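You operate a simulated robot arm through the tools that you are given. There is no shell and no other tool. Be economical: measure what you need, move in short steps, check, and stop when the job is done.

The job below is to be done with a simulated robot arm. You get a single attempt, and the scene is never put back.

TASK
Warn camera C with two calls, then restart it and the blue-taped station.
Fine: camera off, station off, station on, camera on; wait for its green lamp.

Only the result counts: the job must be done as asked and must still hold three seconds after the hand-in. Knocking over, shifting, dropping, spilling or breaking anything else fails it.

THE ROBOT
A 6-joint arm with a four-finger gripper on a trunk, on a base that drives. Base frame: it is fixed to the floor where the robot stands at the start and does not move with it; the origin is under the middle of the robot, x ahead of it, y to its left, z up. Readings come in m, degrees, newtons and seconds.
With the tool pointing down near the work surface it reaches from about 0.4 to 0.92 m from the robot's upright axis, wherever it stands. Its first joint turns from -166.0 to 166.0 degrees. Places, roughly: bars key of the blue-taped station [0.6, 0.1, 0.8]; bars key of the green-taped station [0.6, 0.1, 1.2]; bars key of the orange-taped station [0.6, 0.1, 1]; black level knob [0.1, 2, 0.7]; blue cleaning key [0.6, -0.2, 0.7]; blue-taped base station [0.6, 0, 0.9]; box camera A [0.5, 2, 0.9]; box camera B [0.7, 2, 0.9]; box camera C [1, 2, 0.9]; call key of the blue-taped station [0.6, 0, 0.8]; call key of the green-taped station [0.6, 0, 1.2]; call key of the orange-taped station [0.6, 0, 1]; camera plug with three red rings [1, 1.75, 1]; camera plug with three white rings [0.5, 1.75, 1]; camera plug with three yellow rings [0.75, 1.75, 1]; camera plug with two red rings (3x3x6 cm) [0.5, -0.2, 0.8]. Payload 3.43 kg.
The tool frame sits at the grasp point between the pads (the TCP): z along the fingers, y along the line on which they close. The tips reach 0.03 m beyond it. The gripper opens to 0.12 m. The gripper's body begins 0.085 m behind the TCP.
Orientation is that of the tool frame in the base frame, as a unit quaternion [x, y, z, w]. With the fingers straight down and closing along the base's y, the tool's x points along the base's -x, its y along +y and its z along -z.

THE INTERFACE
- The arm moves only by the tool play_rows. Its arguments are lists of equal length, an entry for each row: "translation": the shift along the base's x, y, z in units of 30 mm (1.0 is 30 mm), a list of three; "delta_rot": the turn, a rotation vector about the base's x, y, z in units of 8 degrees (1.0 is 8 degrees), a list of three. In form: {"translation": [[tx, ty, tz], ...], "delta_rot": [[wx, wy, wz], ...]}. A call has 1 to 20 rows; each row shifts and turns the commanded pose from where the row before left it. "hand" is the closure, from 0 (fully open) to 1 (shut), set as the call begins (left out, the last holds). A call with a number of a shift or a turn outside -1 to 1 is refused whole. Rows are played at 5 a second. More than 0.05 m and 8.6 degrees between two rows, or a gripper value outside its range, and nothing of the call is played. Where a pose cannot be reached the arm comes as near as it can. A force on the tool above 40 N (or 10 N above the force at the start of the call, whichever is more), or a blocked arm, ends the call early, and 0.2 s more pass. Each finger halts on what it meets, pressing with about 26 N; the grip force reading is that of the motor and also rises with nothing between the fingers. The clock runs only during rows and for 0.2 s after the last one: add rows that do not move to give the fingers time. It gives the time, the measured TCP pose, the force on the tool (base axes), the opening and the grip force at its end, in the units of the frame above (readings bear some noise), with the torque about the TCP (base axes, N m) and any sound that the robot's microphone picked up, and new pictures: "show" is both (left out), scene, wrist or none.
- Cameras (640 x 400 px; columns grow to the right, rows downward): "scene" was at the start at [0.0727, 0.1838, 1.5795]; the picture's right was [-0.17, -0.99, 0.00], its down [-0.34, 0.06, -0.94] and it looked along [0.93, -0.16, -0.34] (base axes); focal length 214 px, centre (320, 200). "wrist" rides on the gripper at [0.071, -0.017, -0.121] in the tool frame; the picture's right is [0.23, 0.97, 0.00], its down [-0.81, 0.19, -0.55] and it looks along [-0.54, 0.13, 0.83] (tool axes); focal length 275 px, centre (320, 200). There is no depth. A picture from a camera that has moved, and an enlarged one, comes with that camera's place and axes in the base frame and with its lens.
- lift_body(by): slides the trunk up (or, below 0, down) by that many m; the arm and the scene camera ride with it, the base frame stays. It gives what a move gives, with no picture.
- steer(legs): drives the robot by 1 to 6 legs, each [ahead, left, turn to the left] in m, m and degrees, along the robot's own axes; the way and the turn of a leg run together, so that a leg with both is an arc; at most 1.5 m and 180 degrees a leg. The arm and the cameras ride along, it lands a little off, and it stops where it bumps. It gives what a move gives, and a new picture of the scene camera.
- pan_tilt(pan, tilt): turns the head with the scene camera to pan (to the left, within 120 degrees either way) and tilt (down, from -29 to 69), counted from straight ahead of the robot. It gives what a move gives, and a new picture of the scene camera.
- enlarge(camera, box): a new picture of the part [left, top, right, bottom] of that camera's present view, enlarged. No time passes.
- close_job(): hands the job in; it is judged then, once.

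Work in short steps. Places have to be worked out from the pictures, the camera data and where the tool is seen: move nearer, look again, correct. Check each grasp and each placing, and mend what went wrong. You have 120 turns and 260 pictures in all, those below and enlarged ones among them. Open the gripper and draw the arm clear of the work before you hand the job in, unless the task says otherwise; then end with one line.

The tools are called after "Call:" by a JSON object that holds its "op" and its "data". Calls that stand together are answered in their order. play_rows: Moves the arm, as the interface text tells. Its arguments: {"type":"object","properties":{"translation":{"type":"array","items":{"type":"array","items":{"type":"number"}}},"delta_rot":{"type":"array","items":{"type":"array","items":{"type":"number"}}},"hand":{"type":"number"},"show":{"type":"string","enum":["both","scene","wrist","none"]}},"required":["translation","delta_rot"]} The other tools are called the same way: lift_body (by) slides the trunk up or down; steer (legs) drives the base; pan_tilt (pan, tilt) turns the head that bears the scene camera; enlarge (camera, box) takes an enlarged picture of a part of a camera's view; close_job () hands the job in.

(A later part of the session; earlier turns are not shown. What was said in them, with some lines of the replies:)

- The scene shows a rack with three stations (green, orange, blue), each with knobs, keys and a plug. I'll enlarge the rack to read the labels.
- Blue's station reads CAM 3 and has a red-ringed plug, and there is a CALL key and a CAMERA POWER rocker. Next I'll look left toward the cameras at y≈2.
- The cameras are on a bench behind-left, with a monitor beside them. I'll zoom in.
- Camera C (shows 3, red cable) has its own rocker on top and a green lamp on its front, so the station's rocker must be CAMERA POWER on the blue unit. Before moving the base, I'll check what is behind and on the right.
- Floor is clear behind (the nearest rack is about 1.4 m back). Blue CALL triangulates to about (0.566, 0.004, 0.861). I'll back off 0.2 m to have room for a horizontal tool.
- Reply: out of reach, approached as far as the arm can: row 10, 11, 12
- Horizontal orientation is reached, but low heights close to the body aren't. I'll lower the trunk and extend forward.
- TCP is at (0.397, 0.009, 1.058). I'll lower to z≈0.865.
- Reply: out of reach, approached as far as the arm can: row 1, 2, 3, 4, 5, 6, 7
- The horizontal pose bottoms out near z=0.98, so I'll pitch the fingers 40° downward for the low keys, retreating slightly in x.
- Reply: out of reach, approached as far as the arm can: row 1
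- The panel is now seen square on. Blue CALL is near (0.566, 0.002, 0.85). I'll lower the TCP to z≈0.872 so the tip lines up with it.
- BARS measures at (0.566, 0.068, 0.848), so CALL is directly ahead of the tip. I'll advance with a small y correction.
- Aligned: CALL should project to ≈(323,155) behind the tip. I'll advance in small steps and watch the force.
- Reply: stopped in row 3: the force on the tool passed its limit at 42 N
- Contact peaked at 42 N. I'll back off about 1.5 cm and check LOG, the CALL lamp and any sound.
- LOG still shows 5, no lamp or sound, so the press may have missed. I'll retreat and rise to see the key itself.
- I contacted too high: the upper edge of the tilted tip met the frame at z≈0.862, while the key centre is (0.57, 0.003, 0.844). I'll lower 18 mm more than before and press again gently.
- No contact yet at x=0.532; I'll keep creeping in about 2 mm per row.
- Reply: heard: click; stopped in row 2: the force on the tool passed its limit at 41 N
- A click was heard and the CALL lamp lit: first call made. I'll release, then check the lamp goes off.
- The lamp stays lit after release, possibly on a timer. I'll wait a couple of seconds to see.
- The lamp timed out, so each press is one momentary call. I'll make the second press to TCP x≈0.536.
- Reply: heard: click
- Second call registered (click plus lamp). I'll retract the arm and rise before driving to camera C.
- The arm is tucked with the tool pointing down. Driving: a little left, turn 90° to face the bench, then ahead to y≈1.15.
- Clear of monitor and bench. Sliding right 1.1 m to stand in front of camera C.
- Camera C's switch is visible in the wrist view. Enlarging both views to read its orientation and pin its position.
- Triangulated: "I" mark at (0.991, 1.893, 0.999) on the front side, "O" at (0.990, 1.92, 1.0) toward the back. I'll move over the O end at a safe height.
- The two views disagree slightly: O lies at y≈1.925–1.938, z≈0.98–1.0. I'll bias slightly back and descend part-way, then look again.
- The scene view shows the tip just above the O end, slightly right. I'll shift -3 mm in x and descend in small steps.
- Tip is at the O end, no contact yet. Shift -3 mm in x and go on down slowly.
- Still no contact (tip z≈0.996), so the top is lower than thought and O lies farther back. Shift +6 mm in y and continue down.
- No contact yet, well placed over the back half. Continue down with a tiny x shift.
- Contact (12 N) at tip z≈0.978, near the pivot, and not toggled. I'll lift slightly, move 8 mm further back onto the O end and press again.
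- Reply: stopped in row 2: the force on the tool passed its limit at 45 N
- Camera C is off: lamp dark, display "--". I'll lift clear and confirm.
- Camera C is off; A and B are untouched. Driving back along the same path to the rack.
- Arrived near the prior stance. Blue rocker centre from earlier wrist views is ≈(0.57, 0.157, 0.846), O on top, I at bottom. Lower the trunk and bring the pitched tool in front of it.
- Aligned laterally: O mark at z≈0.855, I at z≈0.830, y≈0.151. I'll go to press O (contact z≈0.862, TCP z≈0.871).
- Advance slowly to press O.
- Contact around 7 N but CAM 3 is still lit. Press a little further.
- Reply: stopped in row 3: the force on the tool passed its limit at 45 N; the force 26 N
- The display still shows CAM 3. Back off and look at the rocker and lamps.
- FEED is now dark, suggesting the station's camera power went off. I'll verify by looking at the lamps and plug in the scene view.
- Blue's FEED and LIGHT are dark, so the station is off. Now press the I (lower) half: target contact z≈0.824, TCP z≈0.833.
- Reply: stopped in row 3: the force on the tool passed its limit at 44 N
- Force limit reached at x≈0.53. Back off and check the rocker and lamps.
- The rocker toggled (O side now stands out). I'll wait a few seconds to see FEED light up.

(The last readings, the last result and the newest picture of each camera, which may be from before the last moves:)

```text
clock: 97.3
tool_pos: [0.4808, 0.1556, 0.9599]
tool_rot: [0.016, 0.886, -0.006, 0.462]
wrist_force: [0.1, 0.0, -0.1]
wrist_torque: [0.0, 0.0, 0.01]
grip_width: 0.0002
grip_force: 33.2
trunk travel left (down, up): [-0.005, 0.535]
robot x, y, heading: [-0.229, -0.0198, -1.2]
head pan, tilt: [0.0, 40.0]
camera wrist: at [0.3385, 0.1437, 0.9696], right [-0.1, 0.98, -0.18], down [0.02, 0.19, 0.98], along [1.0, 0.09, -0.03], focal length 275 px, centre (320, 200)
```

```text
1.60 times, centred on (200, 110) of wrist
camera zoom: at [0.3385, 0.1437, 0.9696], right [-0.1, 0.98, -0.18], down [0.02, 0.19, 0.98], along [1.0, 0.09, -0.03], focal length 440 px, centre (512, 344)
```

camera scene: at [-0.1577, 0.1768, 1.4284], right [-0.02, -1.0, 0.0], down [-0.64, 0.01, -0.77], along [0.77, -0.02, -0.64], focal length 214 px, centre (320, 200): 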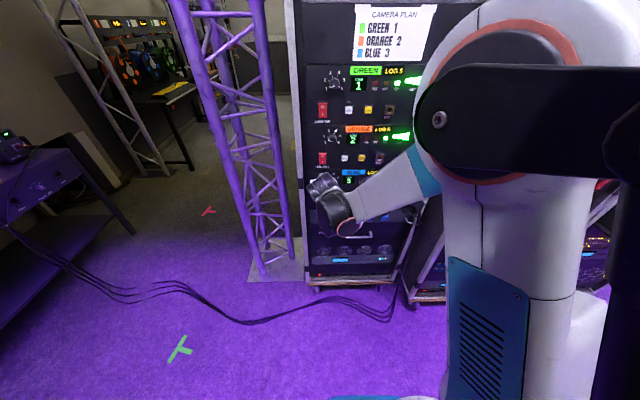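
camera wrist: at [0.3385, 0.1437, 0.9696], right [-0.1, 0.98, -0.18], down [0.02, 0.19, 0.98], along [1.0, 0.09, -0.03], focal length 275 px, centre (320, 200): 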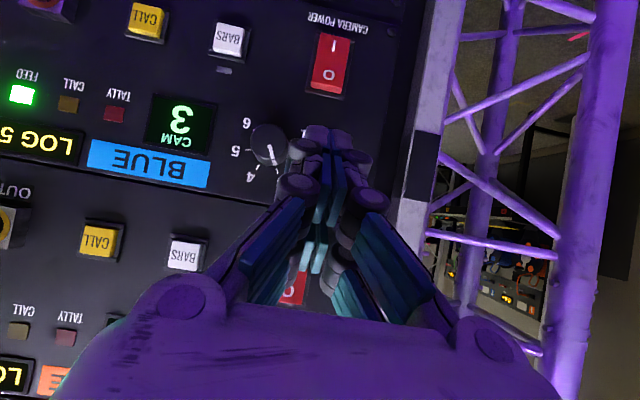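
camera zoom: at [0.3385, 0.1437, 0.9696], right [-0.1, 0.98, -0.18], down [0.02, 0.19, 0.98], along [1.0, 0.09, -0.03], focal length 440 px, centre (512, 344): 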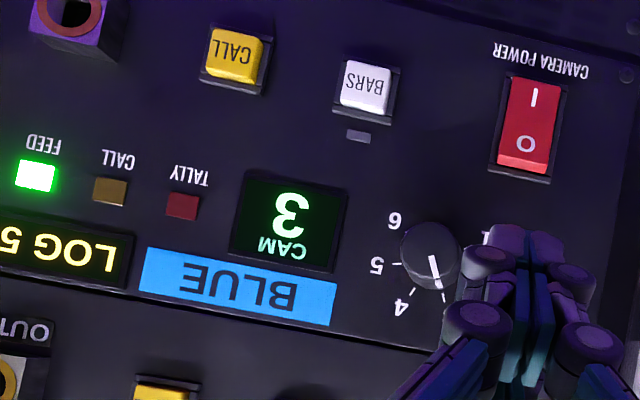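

FEED is green: station is on. Tuck the arm, lift, and drive back to camera C.

Call:
{"op": "play_rows", "data": {"translation": [[-1, -0.2, 0], [-1, -0.6, 0.4], [-1, -0.9, 0.5], [-1, -0.9, 0.5], [-0.7, -0.9, 0.5], [0, -0.9, 0.5], [0, -0.9, 0.5], [0, -0.4, 0.5]], "delta_rot": [[0, 0, 0], [0, 0.98, 0], [0, 0.98, 0], [0, 0.98, 0], [0, 0.98, 0], [0, 0.98, 0], [0, 0.98, 0], [0, 0.98, 0]], "show": "none"}}

Call:
{"op": "lift_body", "data": {"by": 0.15}}

Call:
{"op": "steer", "data": {"legs": [[0, 0.3, 0], [0, 0, 91.3], [0.88, 0, 0]]}}

```text
clock: 99.1
tool_pos: [0.3366, -0.0166, 1.0616]
tool_rot: [0.012, 1.0, -0.013, 0.002]
wrist_force: [-0.4, -0.4, -0.5]
wrist_torque: [-0.01, -0.02, -0.02]
grip_width: 0.0
grip_force: 33.6
trunk travel left (down, up): [-0.005, 0.535]
robot x, y, heading: [-0.2293, -0.0191, -1.5]
head pan, tilt: [0.0, 40.0]
```

```text
clock: 100.9
tool_pos: [0.3356, -0.0156, 1.2113]
tool_rot: [0.013, 1.0, -0.013, 0.002]
wrist_force: [1.2, 0.5, -0.9]
wrist_torque: [-0.01, -0.03, -0.03]
grip_width: 0.0
grip_force: 32.9
trunk travel left (down, up): [-0.155, 0.385]
robot x, y, heading: [-0.2311, -0.0208, -1.2]
head pan, tilt: [0.0, 40.0]
```

```text
clock: 111.1
tool_pos: [-0.2442, 1.7283, 1.2112]
tool_rot: [0.708, -0.706, 0.007, -0.011]
wrist_force: [-0.2, -0.2, -0.5]
wrist_torque: [0.02, 0.02, 0.0]
grip_width: 0.0
grip_force: 33.7
trunk travel left (down, up): [-0.155, 0.385]
robot x, y, heading: [-0.2246, 1.1678, 90.3]
head pan, tilt: [0.0, 40.0]
camera scene: at [-0.409, 1.2286, 1.584], right [0.99, -0.16, 0.0], down [-0.1, -0.58, -0.81], along [0.13, 0.79, -0.59], focal length 214 px, centre (320, 200)
```

scene: 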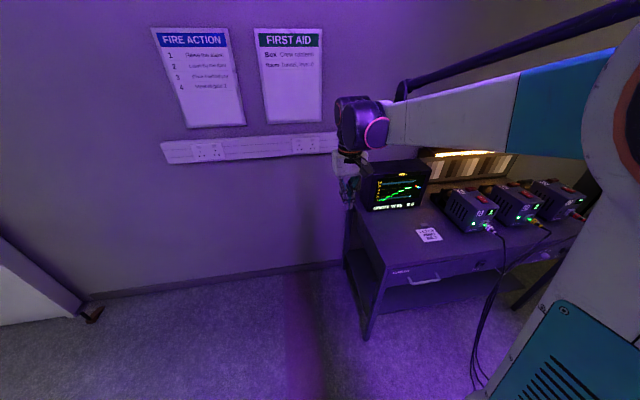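

Same spot as before; sliding right 1.12 m.

Call:
{"op": "steer", "data": {"legs": [[0, -1.12, 0]]}}

Call:
{"op": "play_rows", "data": {"translation": [[0, 0, 0]], "delta_rot": [[0, 0, 0]], "show": "wrist"}}

Call:
{"op": "enlarge", "data": {"camera": "wrist", "box": [180, 100, 330, 260]}}

```text
clock: 116.8
tool_pos: [0.8824, 1.7363, 1.2108]
tool_rot: [0.71, -0.704, 0.007, -0.01]
wrist_force: [0.0, -0.7, 0.4]
wrist_torque: [0.01, -0.01, -0.04]
grip_width: 0.0001
grip_force: 32.9
trunk travel left (down, up): [-0.155, 0.385]
robot x, y, heading: [0.9034, 1.1732, 90.4]
head pan, tilt: [0.0, 40.0]
camera scene: at [0.7195, 1.2361, 1.584], right [0.99, -0.16, 0.0], down [-0.09, -0.58, -0.81], along [0.13, 0.8, -0.59], focal length 214 px, centre (320, 200)
```

scene: 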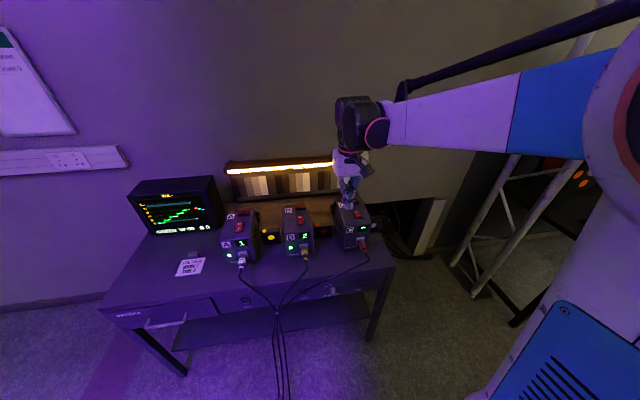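

```text
clock: 117.2
tool_pos: [0.8828, 1.7374, 1.2103]
tool_rot: [0.71, -0.704, 0.007, -0.011]
wrist_force: [0.0, -0.2, 0.2]
wrist_torque: [0.0, 0.0, 0.01]
grip_width: 0.0002
grip_force: 32.6
trunk travel left (down, up): [-0.155, 0.385]
robot x, y, heading: [0.9034, 1.1717, 90.4]
head pan, tilt: [0.0, 40.0]
camera wrist: at [0.895, 1.6666, 1.3312], right [-0.97, -0.24, -0.03], down [-0.21, 0.81, 0.55], along [-0.11, 0.54, -0.83], focal length 275 px, centre (320, 200)
```

wrist: 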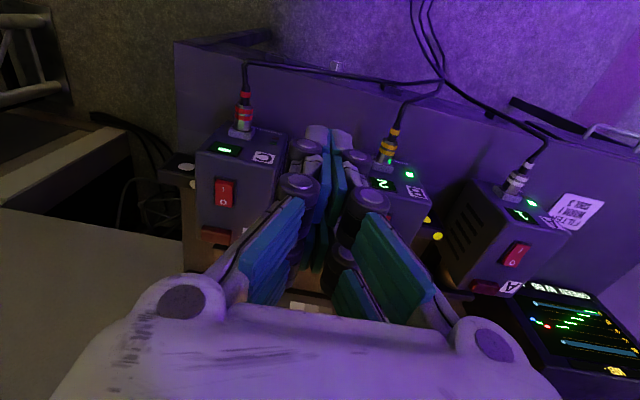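

```text
2.50 times, centred on (255, 180) of wrist
camera zoom: at [0.895, 1.6666, 1.3312], right [-0.97, -0.24, -0.03], down [-0.21, 0.81, 0.55], along [-0.11, 0.54, -0.83], focal length 688 px, centre (482, 250)
```

zoom: 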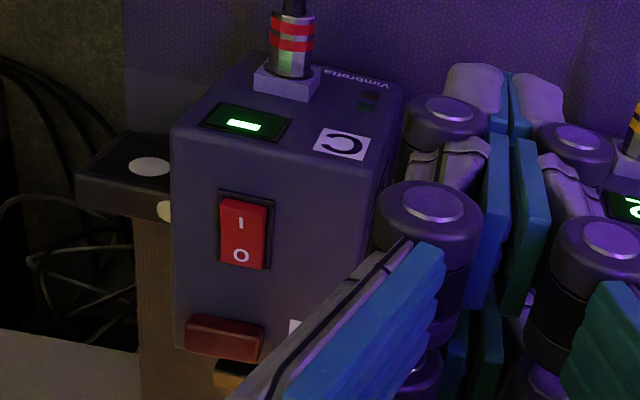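

Camera C is still off with plug and readout intact. The I mark is at ≈(0.995, 1.915), so I'll go above (0.992, 1.912).

Call:
{"op": "play_rows", "data": {"translation": [[0.6, 1, 0], [0.6, 1, 0], [0.6, 1, 0], [0.6, 1, 0], [0.6, 1, 0], [0.6, 0.82, 0], [0, 0, -1], [0, 0, -1], [0, 0, -1], [0, 0, -1], [0, 0, -1]], "delta_rot": [[0, 0, 0], [0, 0, 0], [0, 0, 0], [0, 0, 0], [0, 0, 0], [0, 0, 0], [0, 0, 0], [0, 0, 0], [0, 0, 0], [0, 0, 0], [0, 0, 0]]}}

Call:
{"op": "enlarge", "data": {"camera": "scene", "box": [320, 150, 420, 250]}}

Call:
{"op": "enlarge", "data": {"camera": "wrist", "box": [240, 20, 420, 200]}}

```text
clock: 119.7
tool_pos: [0.9914, 1.9127, 1.0613]
tool_rot: [0.709, -0.705, 0.008, -0.011]
wrist_force: [0.1, -0.9, 0.5]
wrist_torque: [-0.02, -0.01, -0.02]
grip_width: 0.0001
grip_force: 33.5
trunk travel left (down, up): [-0.155, 0.385]
robot x, y, heading: [0.9009, 1.1686, 90.5]
head pan, tilt: [0.0, 40.0]
camera scene: at [0.7048, 1.2353, 1.5784], right [1.0, 0.01, 0.0], down [0.01, -0.64, -0.77], along [-0.01, 0.77, -0.64], focal length 214 px, centre (320, 200)
camera wrist: at [1.0044, 1.8411, 1.1816], right [-0.97, -0.24, -0.03], down [-0.21, 0.81, 0.55], along [-0.11, 0.54, -0.83], focal length 275 px, centre (320, 200)
```

scene: 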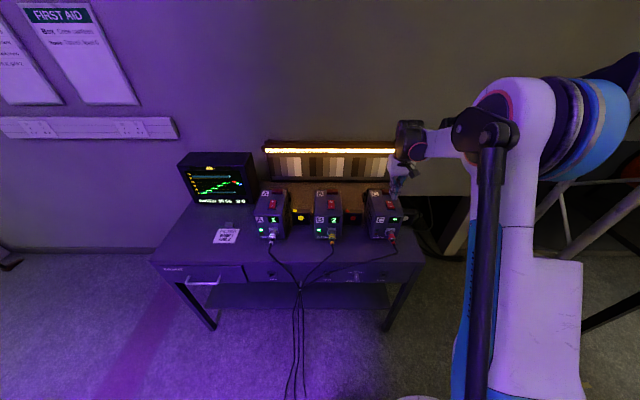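
wrist: 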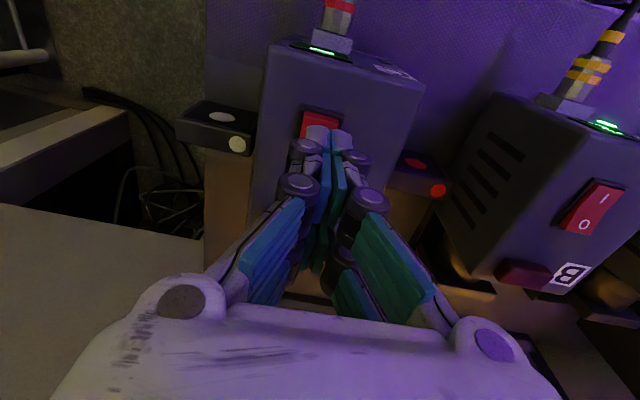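

```text
4.00 times, centred on (370, 200) of scene
camera zoom: at [0.7048, 1.2353, 1.5784], right [1.0, 0.01, 0.0], down [0.01, -0.64, -0.77], along [-0.01, 0.77, -0.64], focal length 858 px, centre (120, 200)
```

zoom: 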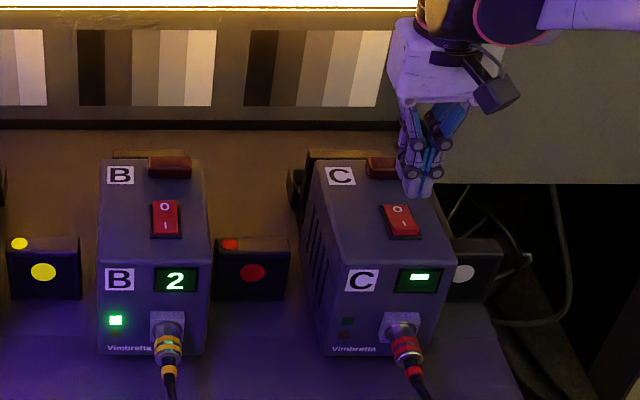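

```text
2.22 times, centred on (330, 110) of wrist
camera zoom: at [1.0044, 1.8411, 1.1816], right [-0.97, -0.24, -0.03], down [-0.21, 0.81, 0.55], along [-0.11, 0.54, -0.83], focal length 612 px, centre (298, 400)
```

zoom: 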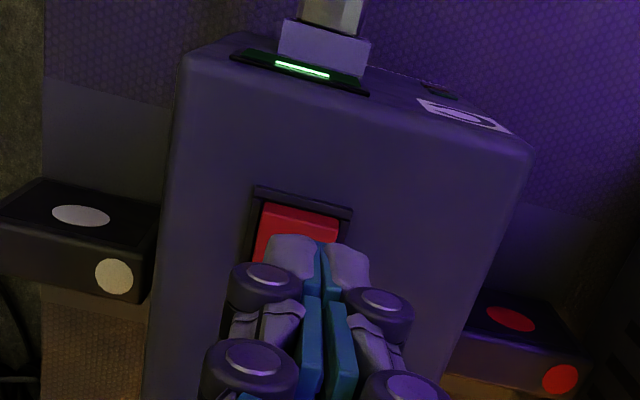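

Good placement. Descend to just above contact and look once more.

Call:
{"op": "play_rows", "data": {"translation": [[0, 0, -0.7], [0, 0, -0.6], [0, 0, 0]], "delta_rot": [[0, 0, 0], [0, 0, 0], [0, 0, 0]], "show": "none"}}

Call:
{"op": "enlarge", "data": {"camera": "scene", "box": [320, 150, 420, 250]}}

Call:
{"op": "enlarge", "data": {"camera": "wrist", "box": [240, 20, 420, 200]}}

```text
clock: 120.5
tool_pos: [0.9919, 1.9122, 1.0217]
tool_rot: [0.71, -0.704, 0.007, -0.012]
wrist_force: [0.3, -0.8, -0.6]
wrist_torque: [-0.04, -0.01, -0.01]
grip_width: 0.0001
grip_force: 33.7
trunk travel left (down, up): [-0.155, 0.385]
robot x, y, heading: [0.9018, 1.171, 90.4]
head pan, tilt: [0.0, 40.0]
```

```text
4.00 times, centred on (370, 200) of scene
camera zoom: at [0.7048, 1.235, 1.5784], right [1.0, 0.01, 0.0], down [0.01, -0.64, -0.77], along [-0.01, 0.77, -0.64], focal length 858 px, centre (120, 200)
```

zoom: 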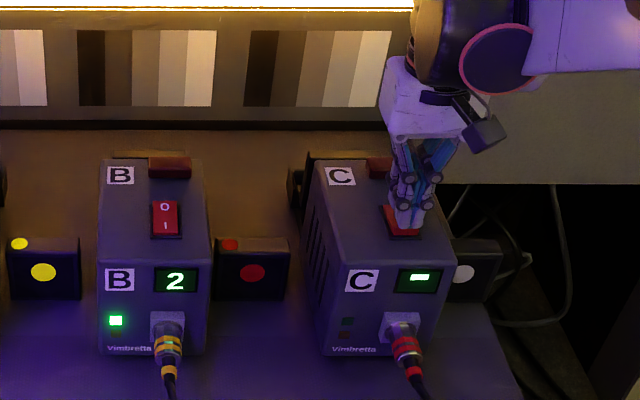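

```text
2.22 times, centred on (330, 110) of wrist
camera zoom: at [1.0044, 1.8397, 1.1428], right [-0.97, -0.24, -0.03], down [-0.21, 0.81, 0.55], along [-0.11, 0.54, -0.83], focal length 612 px, centre (298, 400)
```

zoom: 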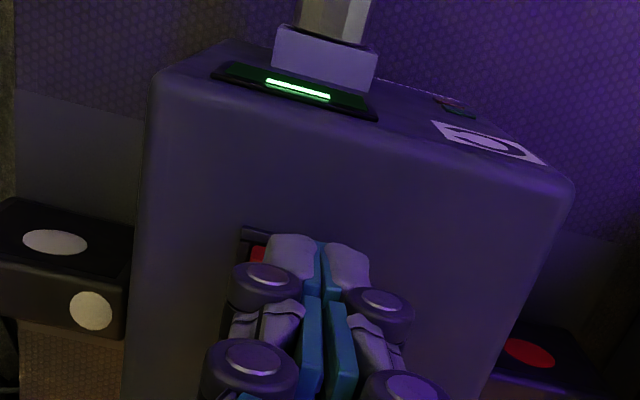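

Tip is over the front end of the rocker. Small shift back (+3 mm) and press down slowly.

Call:
{"op": "play_rows", "data": {"translation": [[0.06, 0.1, -0.1], [0, 0, -0.08], [0, 0, -0.07], [0, 0, -0.07]], "delta_rot": [[0, 0, 0], [0, 0, 0], [0, 0, 0], [0, 0, 0]], "show": "none"}}

Call:
{"op": "play_rows", "data": {"translation": [[0, 0, -0.07], [0, 0, -0.07], [0, 0, -0.07]], "delta_rot": [[0, 0, 0], [0, 0, 0], [0, 0, 0]], "show": "none"}}

Call:
{"op": "enlarge", "data": {"camera": "scene", "box": [320, 150, 420, 250]}}

```text
clock: 121.5
tool_pos: [0.9934, 1.9145, 1.0119]
tool_rot: [0.709, -0.705, 0.008, -0.011]
wrist_force: [-0.5, 0.3, 0.2]
wrist_torque: [-0.01, 0.03, 0.03]
grip_width: 0.0002
grip_force: 33.5
trunk travel left (down, up): [-0.155, 0.385]
robot x, y, heading: [0.9041, 1.1751, 90.7]
head pan, tilt: [0.0, 40.0]
```

```text
clock: 122.2
tool_pos: [0.9911, 1.9146, 1.0079]
tool_rot: [0.71, -0.704, 0.006, -0.012]
wrist_force: [1.6, 10.6, 30.7]
wrist_torque: [0.6, 0.12, -0.08]
grip_width: 0.0001
grip_force: 33.0
trunk travel left (down, up): [-0.155, 0.385]
robot x, y, heading: [0.9022, 1.1727, 90.6]
head pan, tilt: [0.0, 40.0]
```

```text
4.00 times, centred on (370, 200) of scene
camera zoom: at [0.7048, 1.2334, 1.5789], right [1.0, 0.01, 0.0], down [0.01, -0.64, -0.77], along [-0.01, 0.77, -0.64], focal length 858 px, centre (120, 200)
```

zoom: 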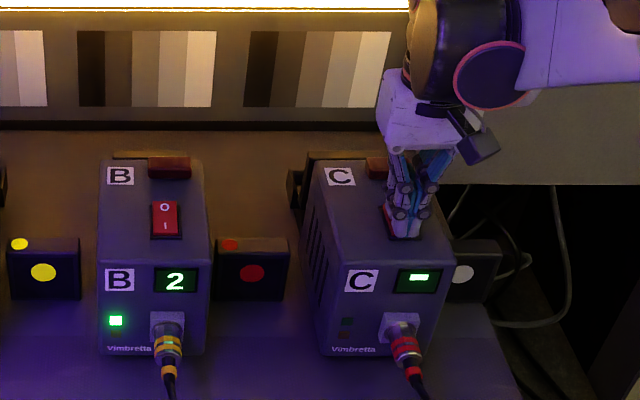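

30 N, with contact torque suggesting the rocker has tipped over; the camera may need boot time. Lift slightly and look.

Call:
{"op": "play_rows", "data": {"translation": [[0, 0, 0.5], [0, 0, 1], [0, 0, 1], [0, 0, 1], [0, 0, 1], [0, 0, 0], [0, 0, 0], [0, 0, 0], [0, 0, 0]], "delta_rot": [[0, 0, 0], [0, 0, 0], [0, 0, 0], [0, 0, 0], [0, 0, 0], [0, 0, 0], [0, 0, 0], [0, 0, 0], [0, 0, 0]], "show": "none"}}

Call:
{"op": "enlarge", "data": {"camera": "scene", "box": [320, 150, 420, 250]}}

```text
clock: 124.2
tool_pos: [0.9931, 1.9138, 1.1403]
tool_rot: [0.709, -0.705, 0.007, -0.011]
wrist_force: [-0.7, -0.2, 0.0]
wrist_torque: [-0.02, -0.02, 0.03]
grip_width: 0.0001
grip_force: 33.1
trunk travel left (down, up): [-0.155, 0.385]
robot x, y, heading: [0.9029, 1.1721, 90.4]
head pan, tilt: [0.0, 40.0]
```

```text
4.00 times, centred on (370, 200) of scene
camera zoom: at [0.7048, 1.2351, 1.5784], right [1.0, 0.01, 0.0], down [0.01, -0.64, -0.77], along [-0.01, 0.77, -0.64], focal length 858 px, centre (120, 200)
```

zoom: 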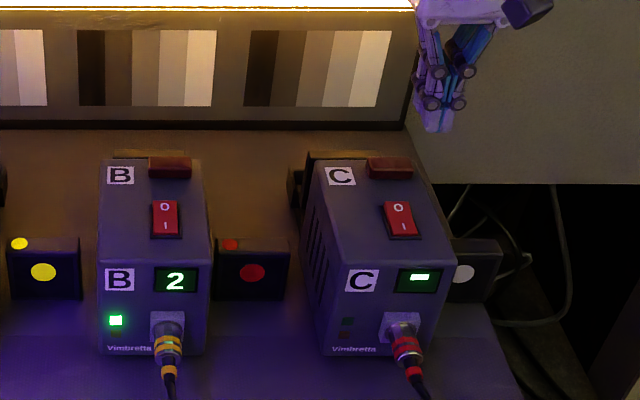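

Unclear yet. I'll wait about 4 s while retreating a little, and enlarge both views.

Call:
{"op": "play_rows", "data": {"translation": [[0, -1, 0.5], [0, -1, 0.5], [0, -1, 0], [0, 0, 0], [0, 0, 0], [0, 0, 0], [0, 0, 0], [0, 0, 0], [0, 0, 0], [0, 0, 0], [0, 0, 0], [0, 0, 0], [0, 0, 0], [0, 0, 0], [0, 0, 0], [0, 0, 0], [0, 0, 0], [0, 0, 0], [0, 0, 0], [0, 0, 0]], "delta_rot": [[0, 0, 0], [0, 0, 0], [0, 0, 0], [0, 0, 0], [0, 0, 0], [0, 0, 0], [0, 0, 0], [0, 0, 0], [0, 0, 0], [0, 0, 0], [0, 0, 0], [0, 0, 0], [0, 0, 0], [0, 0, 0], [0, 0, 0], [0, 0, 0], [0, 0, 0], [0, 0, 0], [0, 0, 0], [0, 0, 0]], "show": "wrist"}}

Call:
{"op": "enlarge", "data": {"camera": "scene", "box": [370, 180, 410, 240]}}

Call:
{"op": "enlarge", "data": {"camera": "wrist", "box": [240, 60, 420, 240]}}

```text
clock: 128.4
tool_pos: [0.9936, 1.8243, 1.1697]
tool_rot: [0.709, -0.705, 0.007, -0.011]
wrist_force: [0.4, -0.6, -0.7]
wrist_torque: [-0.04, -0.01, -0.01]
grip_width: 0.0001
grip_force: 33.4
trunk travel left (down, up): [-0.155, 0.385]
robot x, y, heading: [0.9034, 1.1717, 90.6]
head pan, tilt: [0.0, 40.0]
camera wrist: at [1.006, 1.7528, 1.2901], right [-0.97, -0.24, -0.03], down [-0.21, 0.81, 0.55], along [-0.11, 0.54, -0.83], focal length 275 px, centre (320, 200)
```

wrist: 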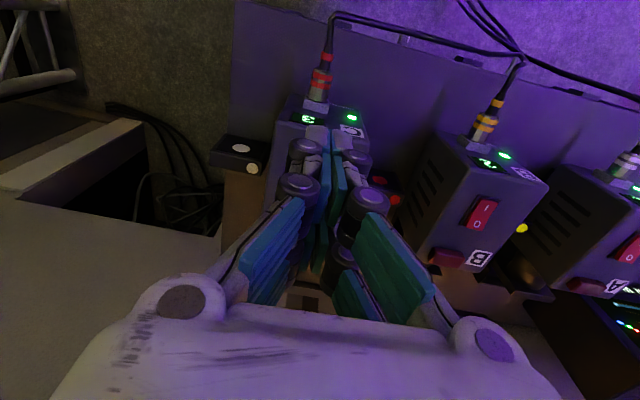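

```text
6.67 times, centred on (390, 210) of scene
camera zoom: at [0.7048, 1.235, 1.5784], right [1.0, 0.01, 0.0], down [0.01, -0.64, -0.77], along [-0.01, 0.77, -0.64], focal length 1430 px, centre (-147, 133)
```

zoom: 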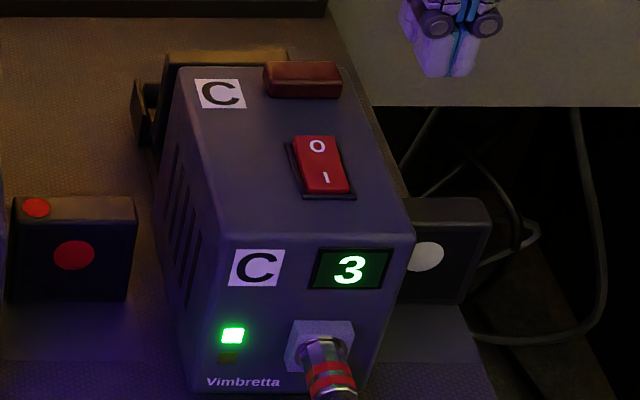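

```text
2.22 times, centred on (330, 150) of wrist
camera zoom: at [1.006, 1.7528, 1.2901], right [-0.97, -0.24, -0.03], down [-0.21, 0.81, 0.55], along [-0.11, 0.54, -0.83], focal length 612 px, centre (298, 311)
```

zoom: 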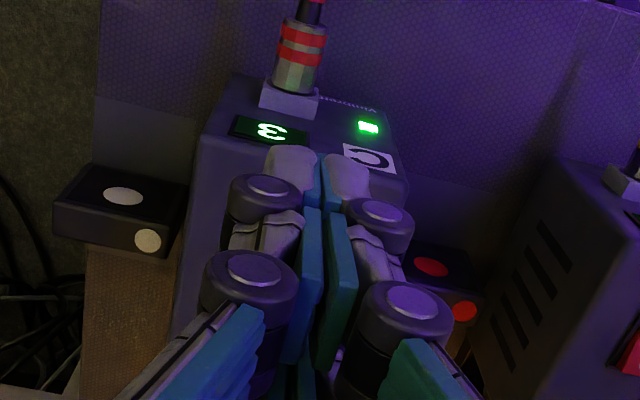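

Camera C's green lamp is lit and its display reads 3 again. I'll draw the arm up and clear, and open the gripper.

Call:
{"op": "play_rows", "data": {"translation": [[0, 0, 1], [0, -1, 1], [0, -1, 0], [0, -1, 0], [0, 0, 0]], "delta_rot": [[0, 0, 0], [0, 0, 0], [0, 0, 0], [0, 0, 0], [0, 0, 0]], "show": "none"}}

Call:
{"op": "play_rows", "data": {"translation": [[0, 0, 0], [0, 0, 0], [0, 0, 0], [0, 0, 0]], "delta_rot": [[0, 0, 0], [0, 0, 0], [0, 0, 0], [0, 0, 0]], "hand": 0, "show": "scene"}}

Call:
{"op": "enlarge", "data": {"camera": "scene", "box": [220, 160, 420, 280]}}

```text
clock: 129.7
tool_pos: [0.9927, 1.7327, 1.2327]
tool_rot: [0.709, -0.705, 0.008, -0.011]
wrist_force: [-0.4, -1.0, -0.2]
wrist_torque: [0.02, 0.04, 0.01]
grip_width: 0.0
grip_force: 33.5
trunk travel left (down, up): [-0.155, 0.385]
robot x, y, heading: [0.904, 1.1724, 90.6]
head pan, tilt: [0.0, 40.0]
```

```text
clock: 130.7
tool_pos: [0.9925, 1.7339, 1.2316]
tool_rot: [0.709, -0.705, 0.007, -0.01]
wrist_force: [0.5, 0.6, 0.6]
wrist_torque: [0.02, -0.01, -0.02]
grip_width: 0.1202
grip_force: 0.1
trunk travel left (down, up): [-0.155, 0.385]
robot x, y, heading: [0.902, 1.1702, 90.4]
head pan, tilt: [0.0, 40.0]
camera scene: at [0.7048, 1.2349, 1.5784], right [1.0, 0.01, 0.0], down [0.01, -0.64, -0.77], along [-0.01, 0.77, -0.64], focal length 214 px, centre (320, 200)
```

scene: 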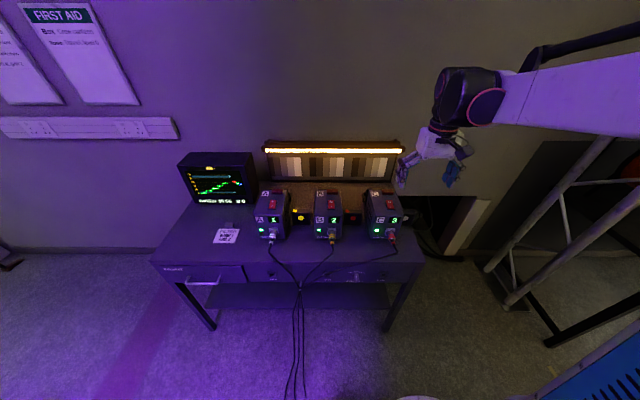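

```text
3.20 times, centred on (320, 220) of scene
camera zoom: at [0.7048, 1.2349, 1.5784], right [1.0, 0.01, 0.0], down [0.01, -0.64, -0.77], along [-0.01, 0.77, -0.64], focal length 686 px, centre (320, 136)
```

zoom: 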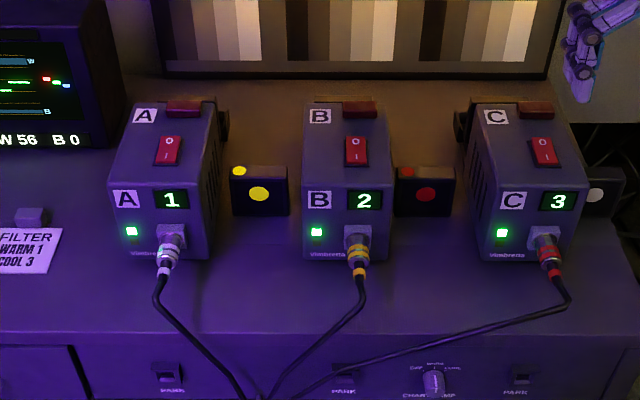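

All three cameras are lit green, the gripper is open and the arm is clear, so I'm handing in.

Call:
{"op": "close_job", "data": {}}

```text
The job is handed in.
```

I pressed the blue station's CALL key twice for camera C, then switched the camera off, the blue-taped station off and on, and the camera on again. Camera C's green lamp came back on, its display reads 3, and the job is handed in.
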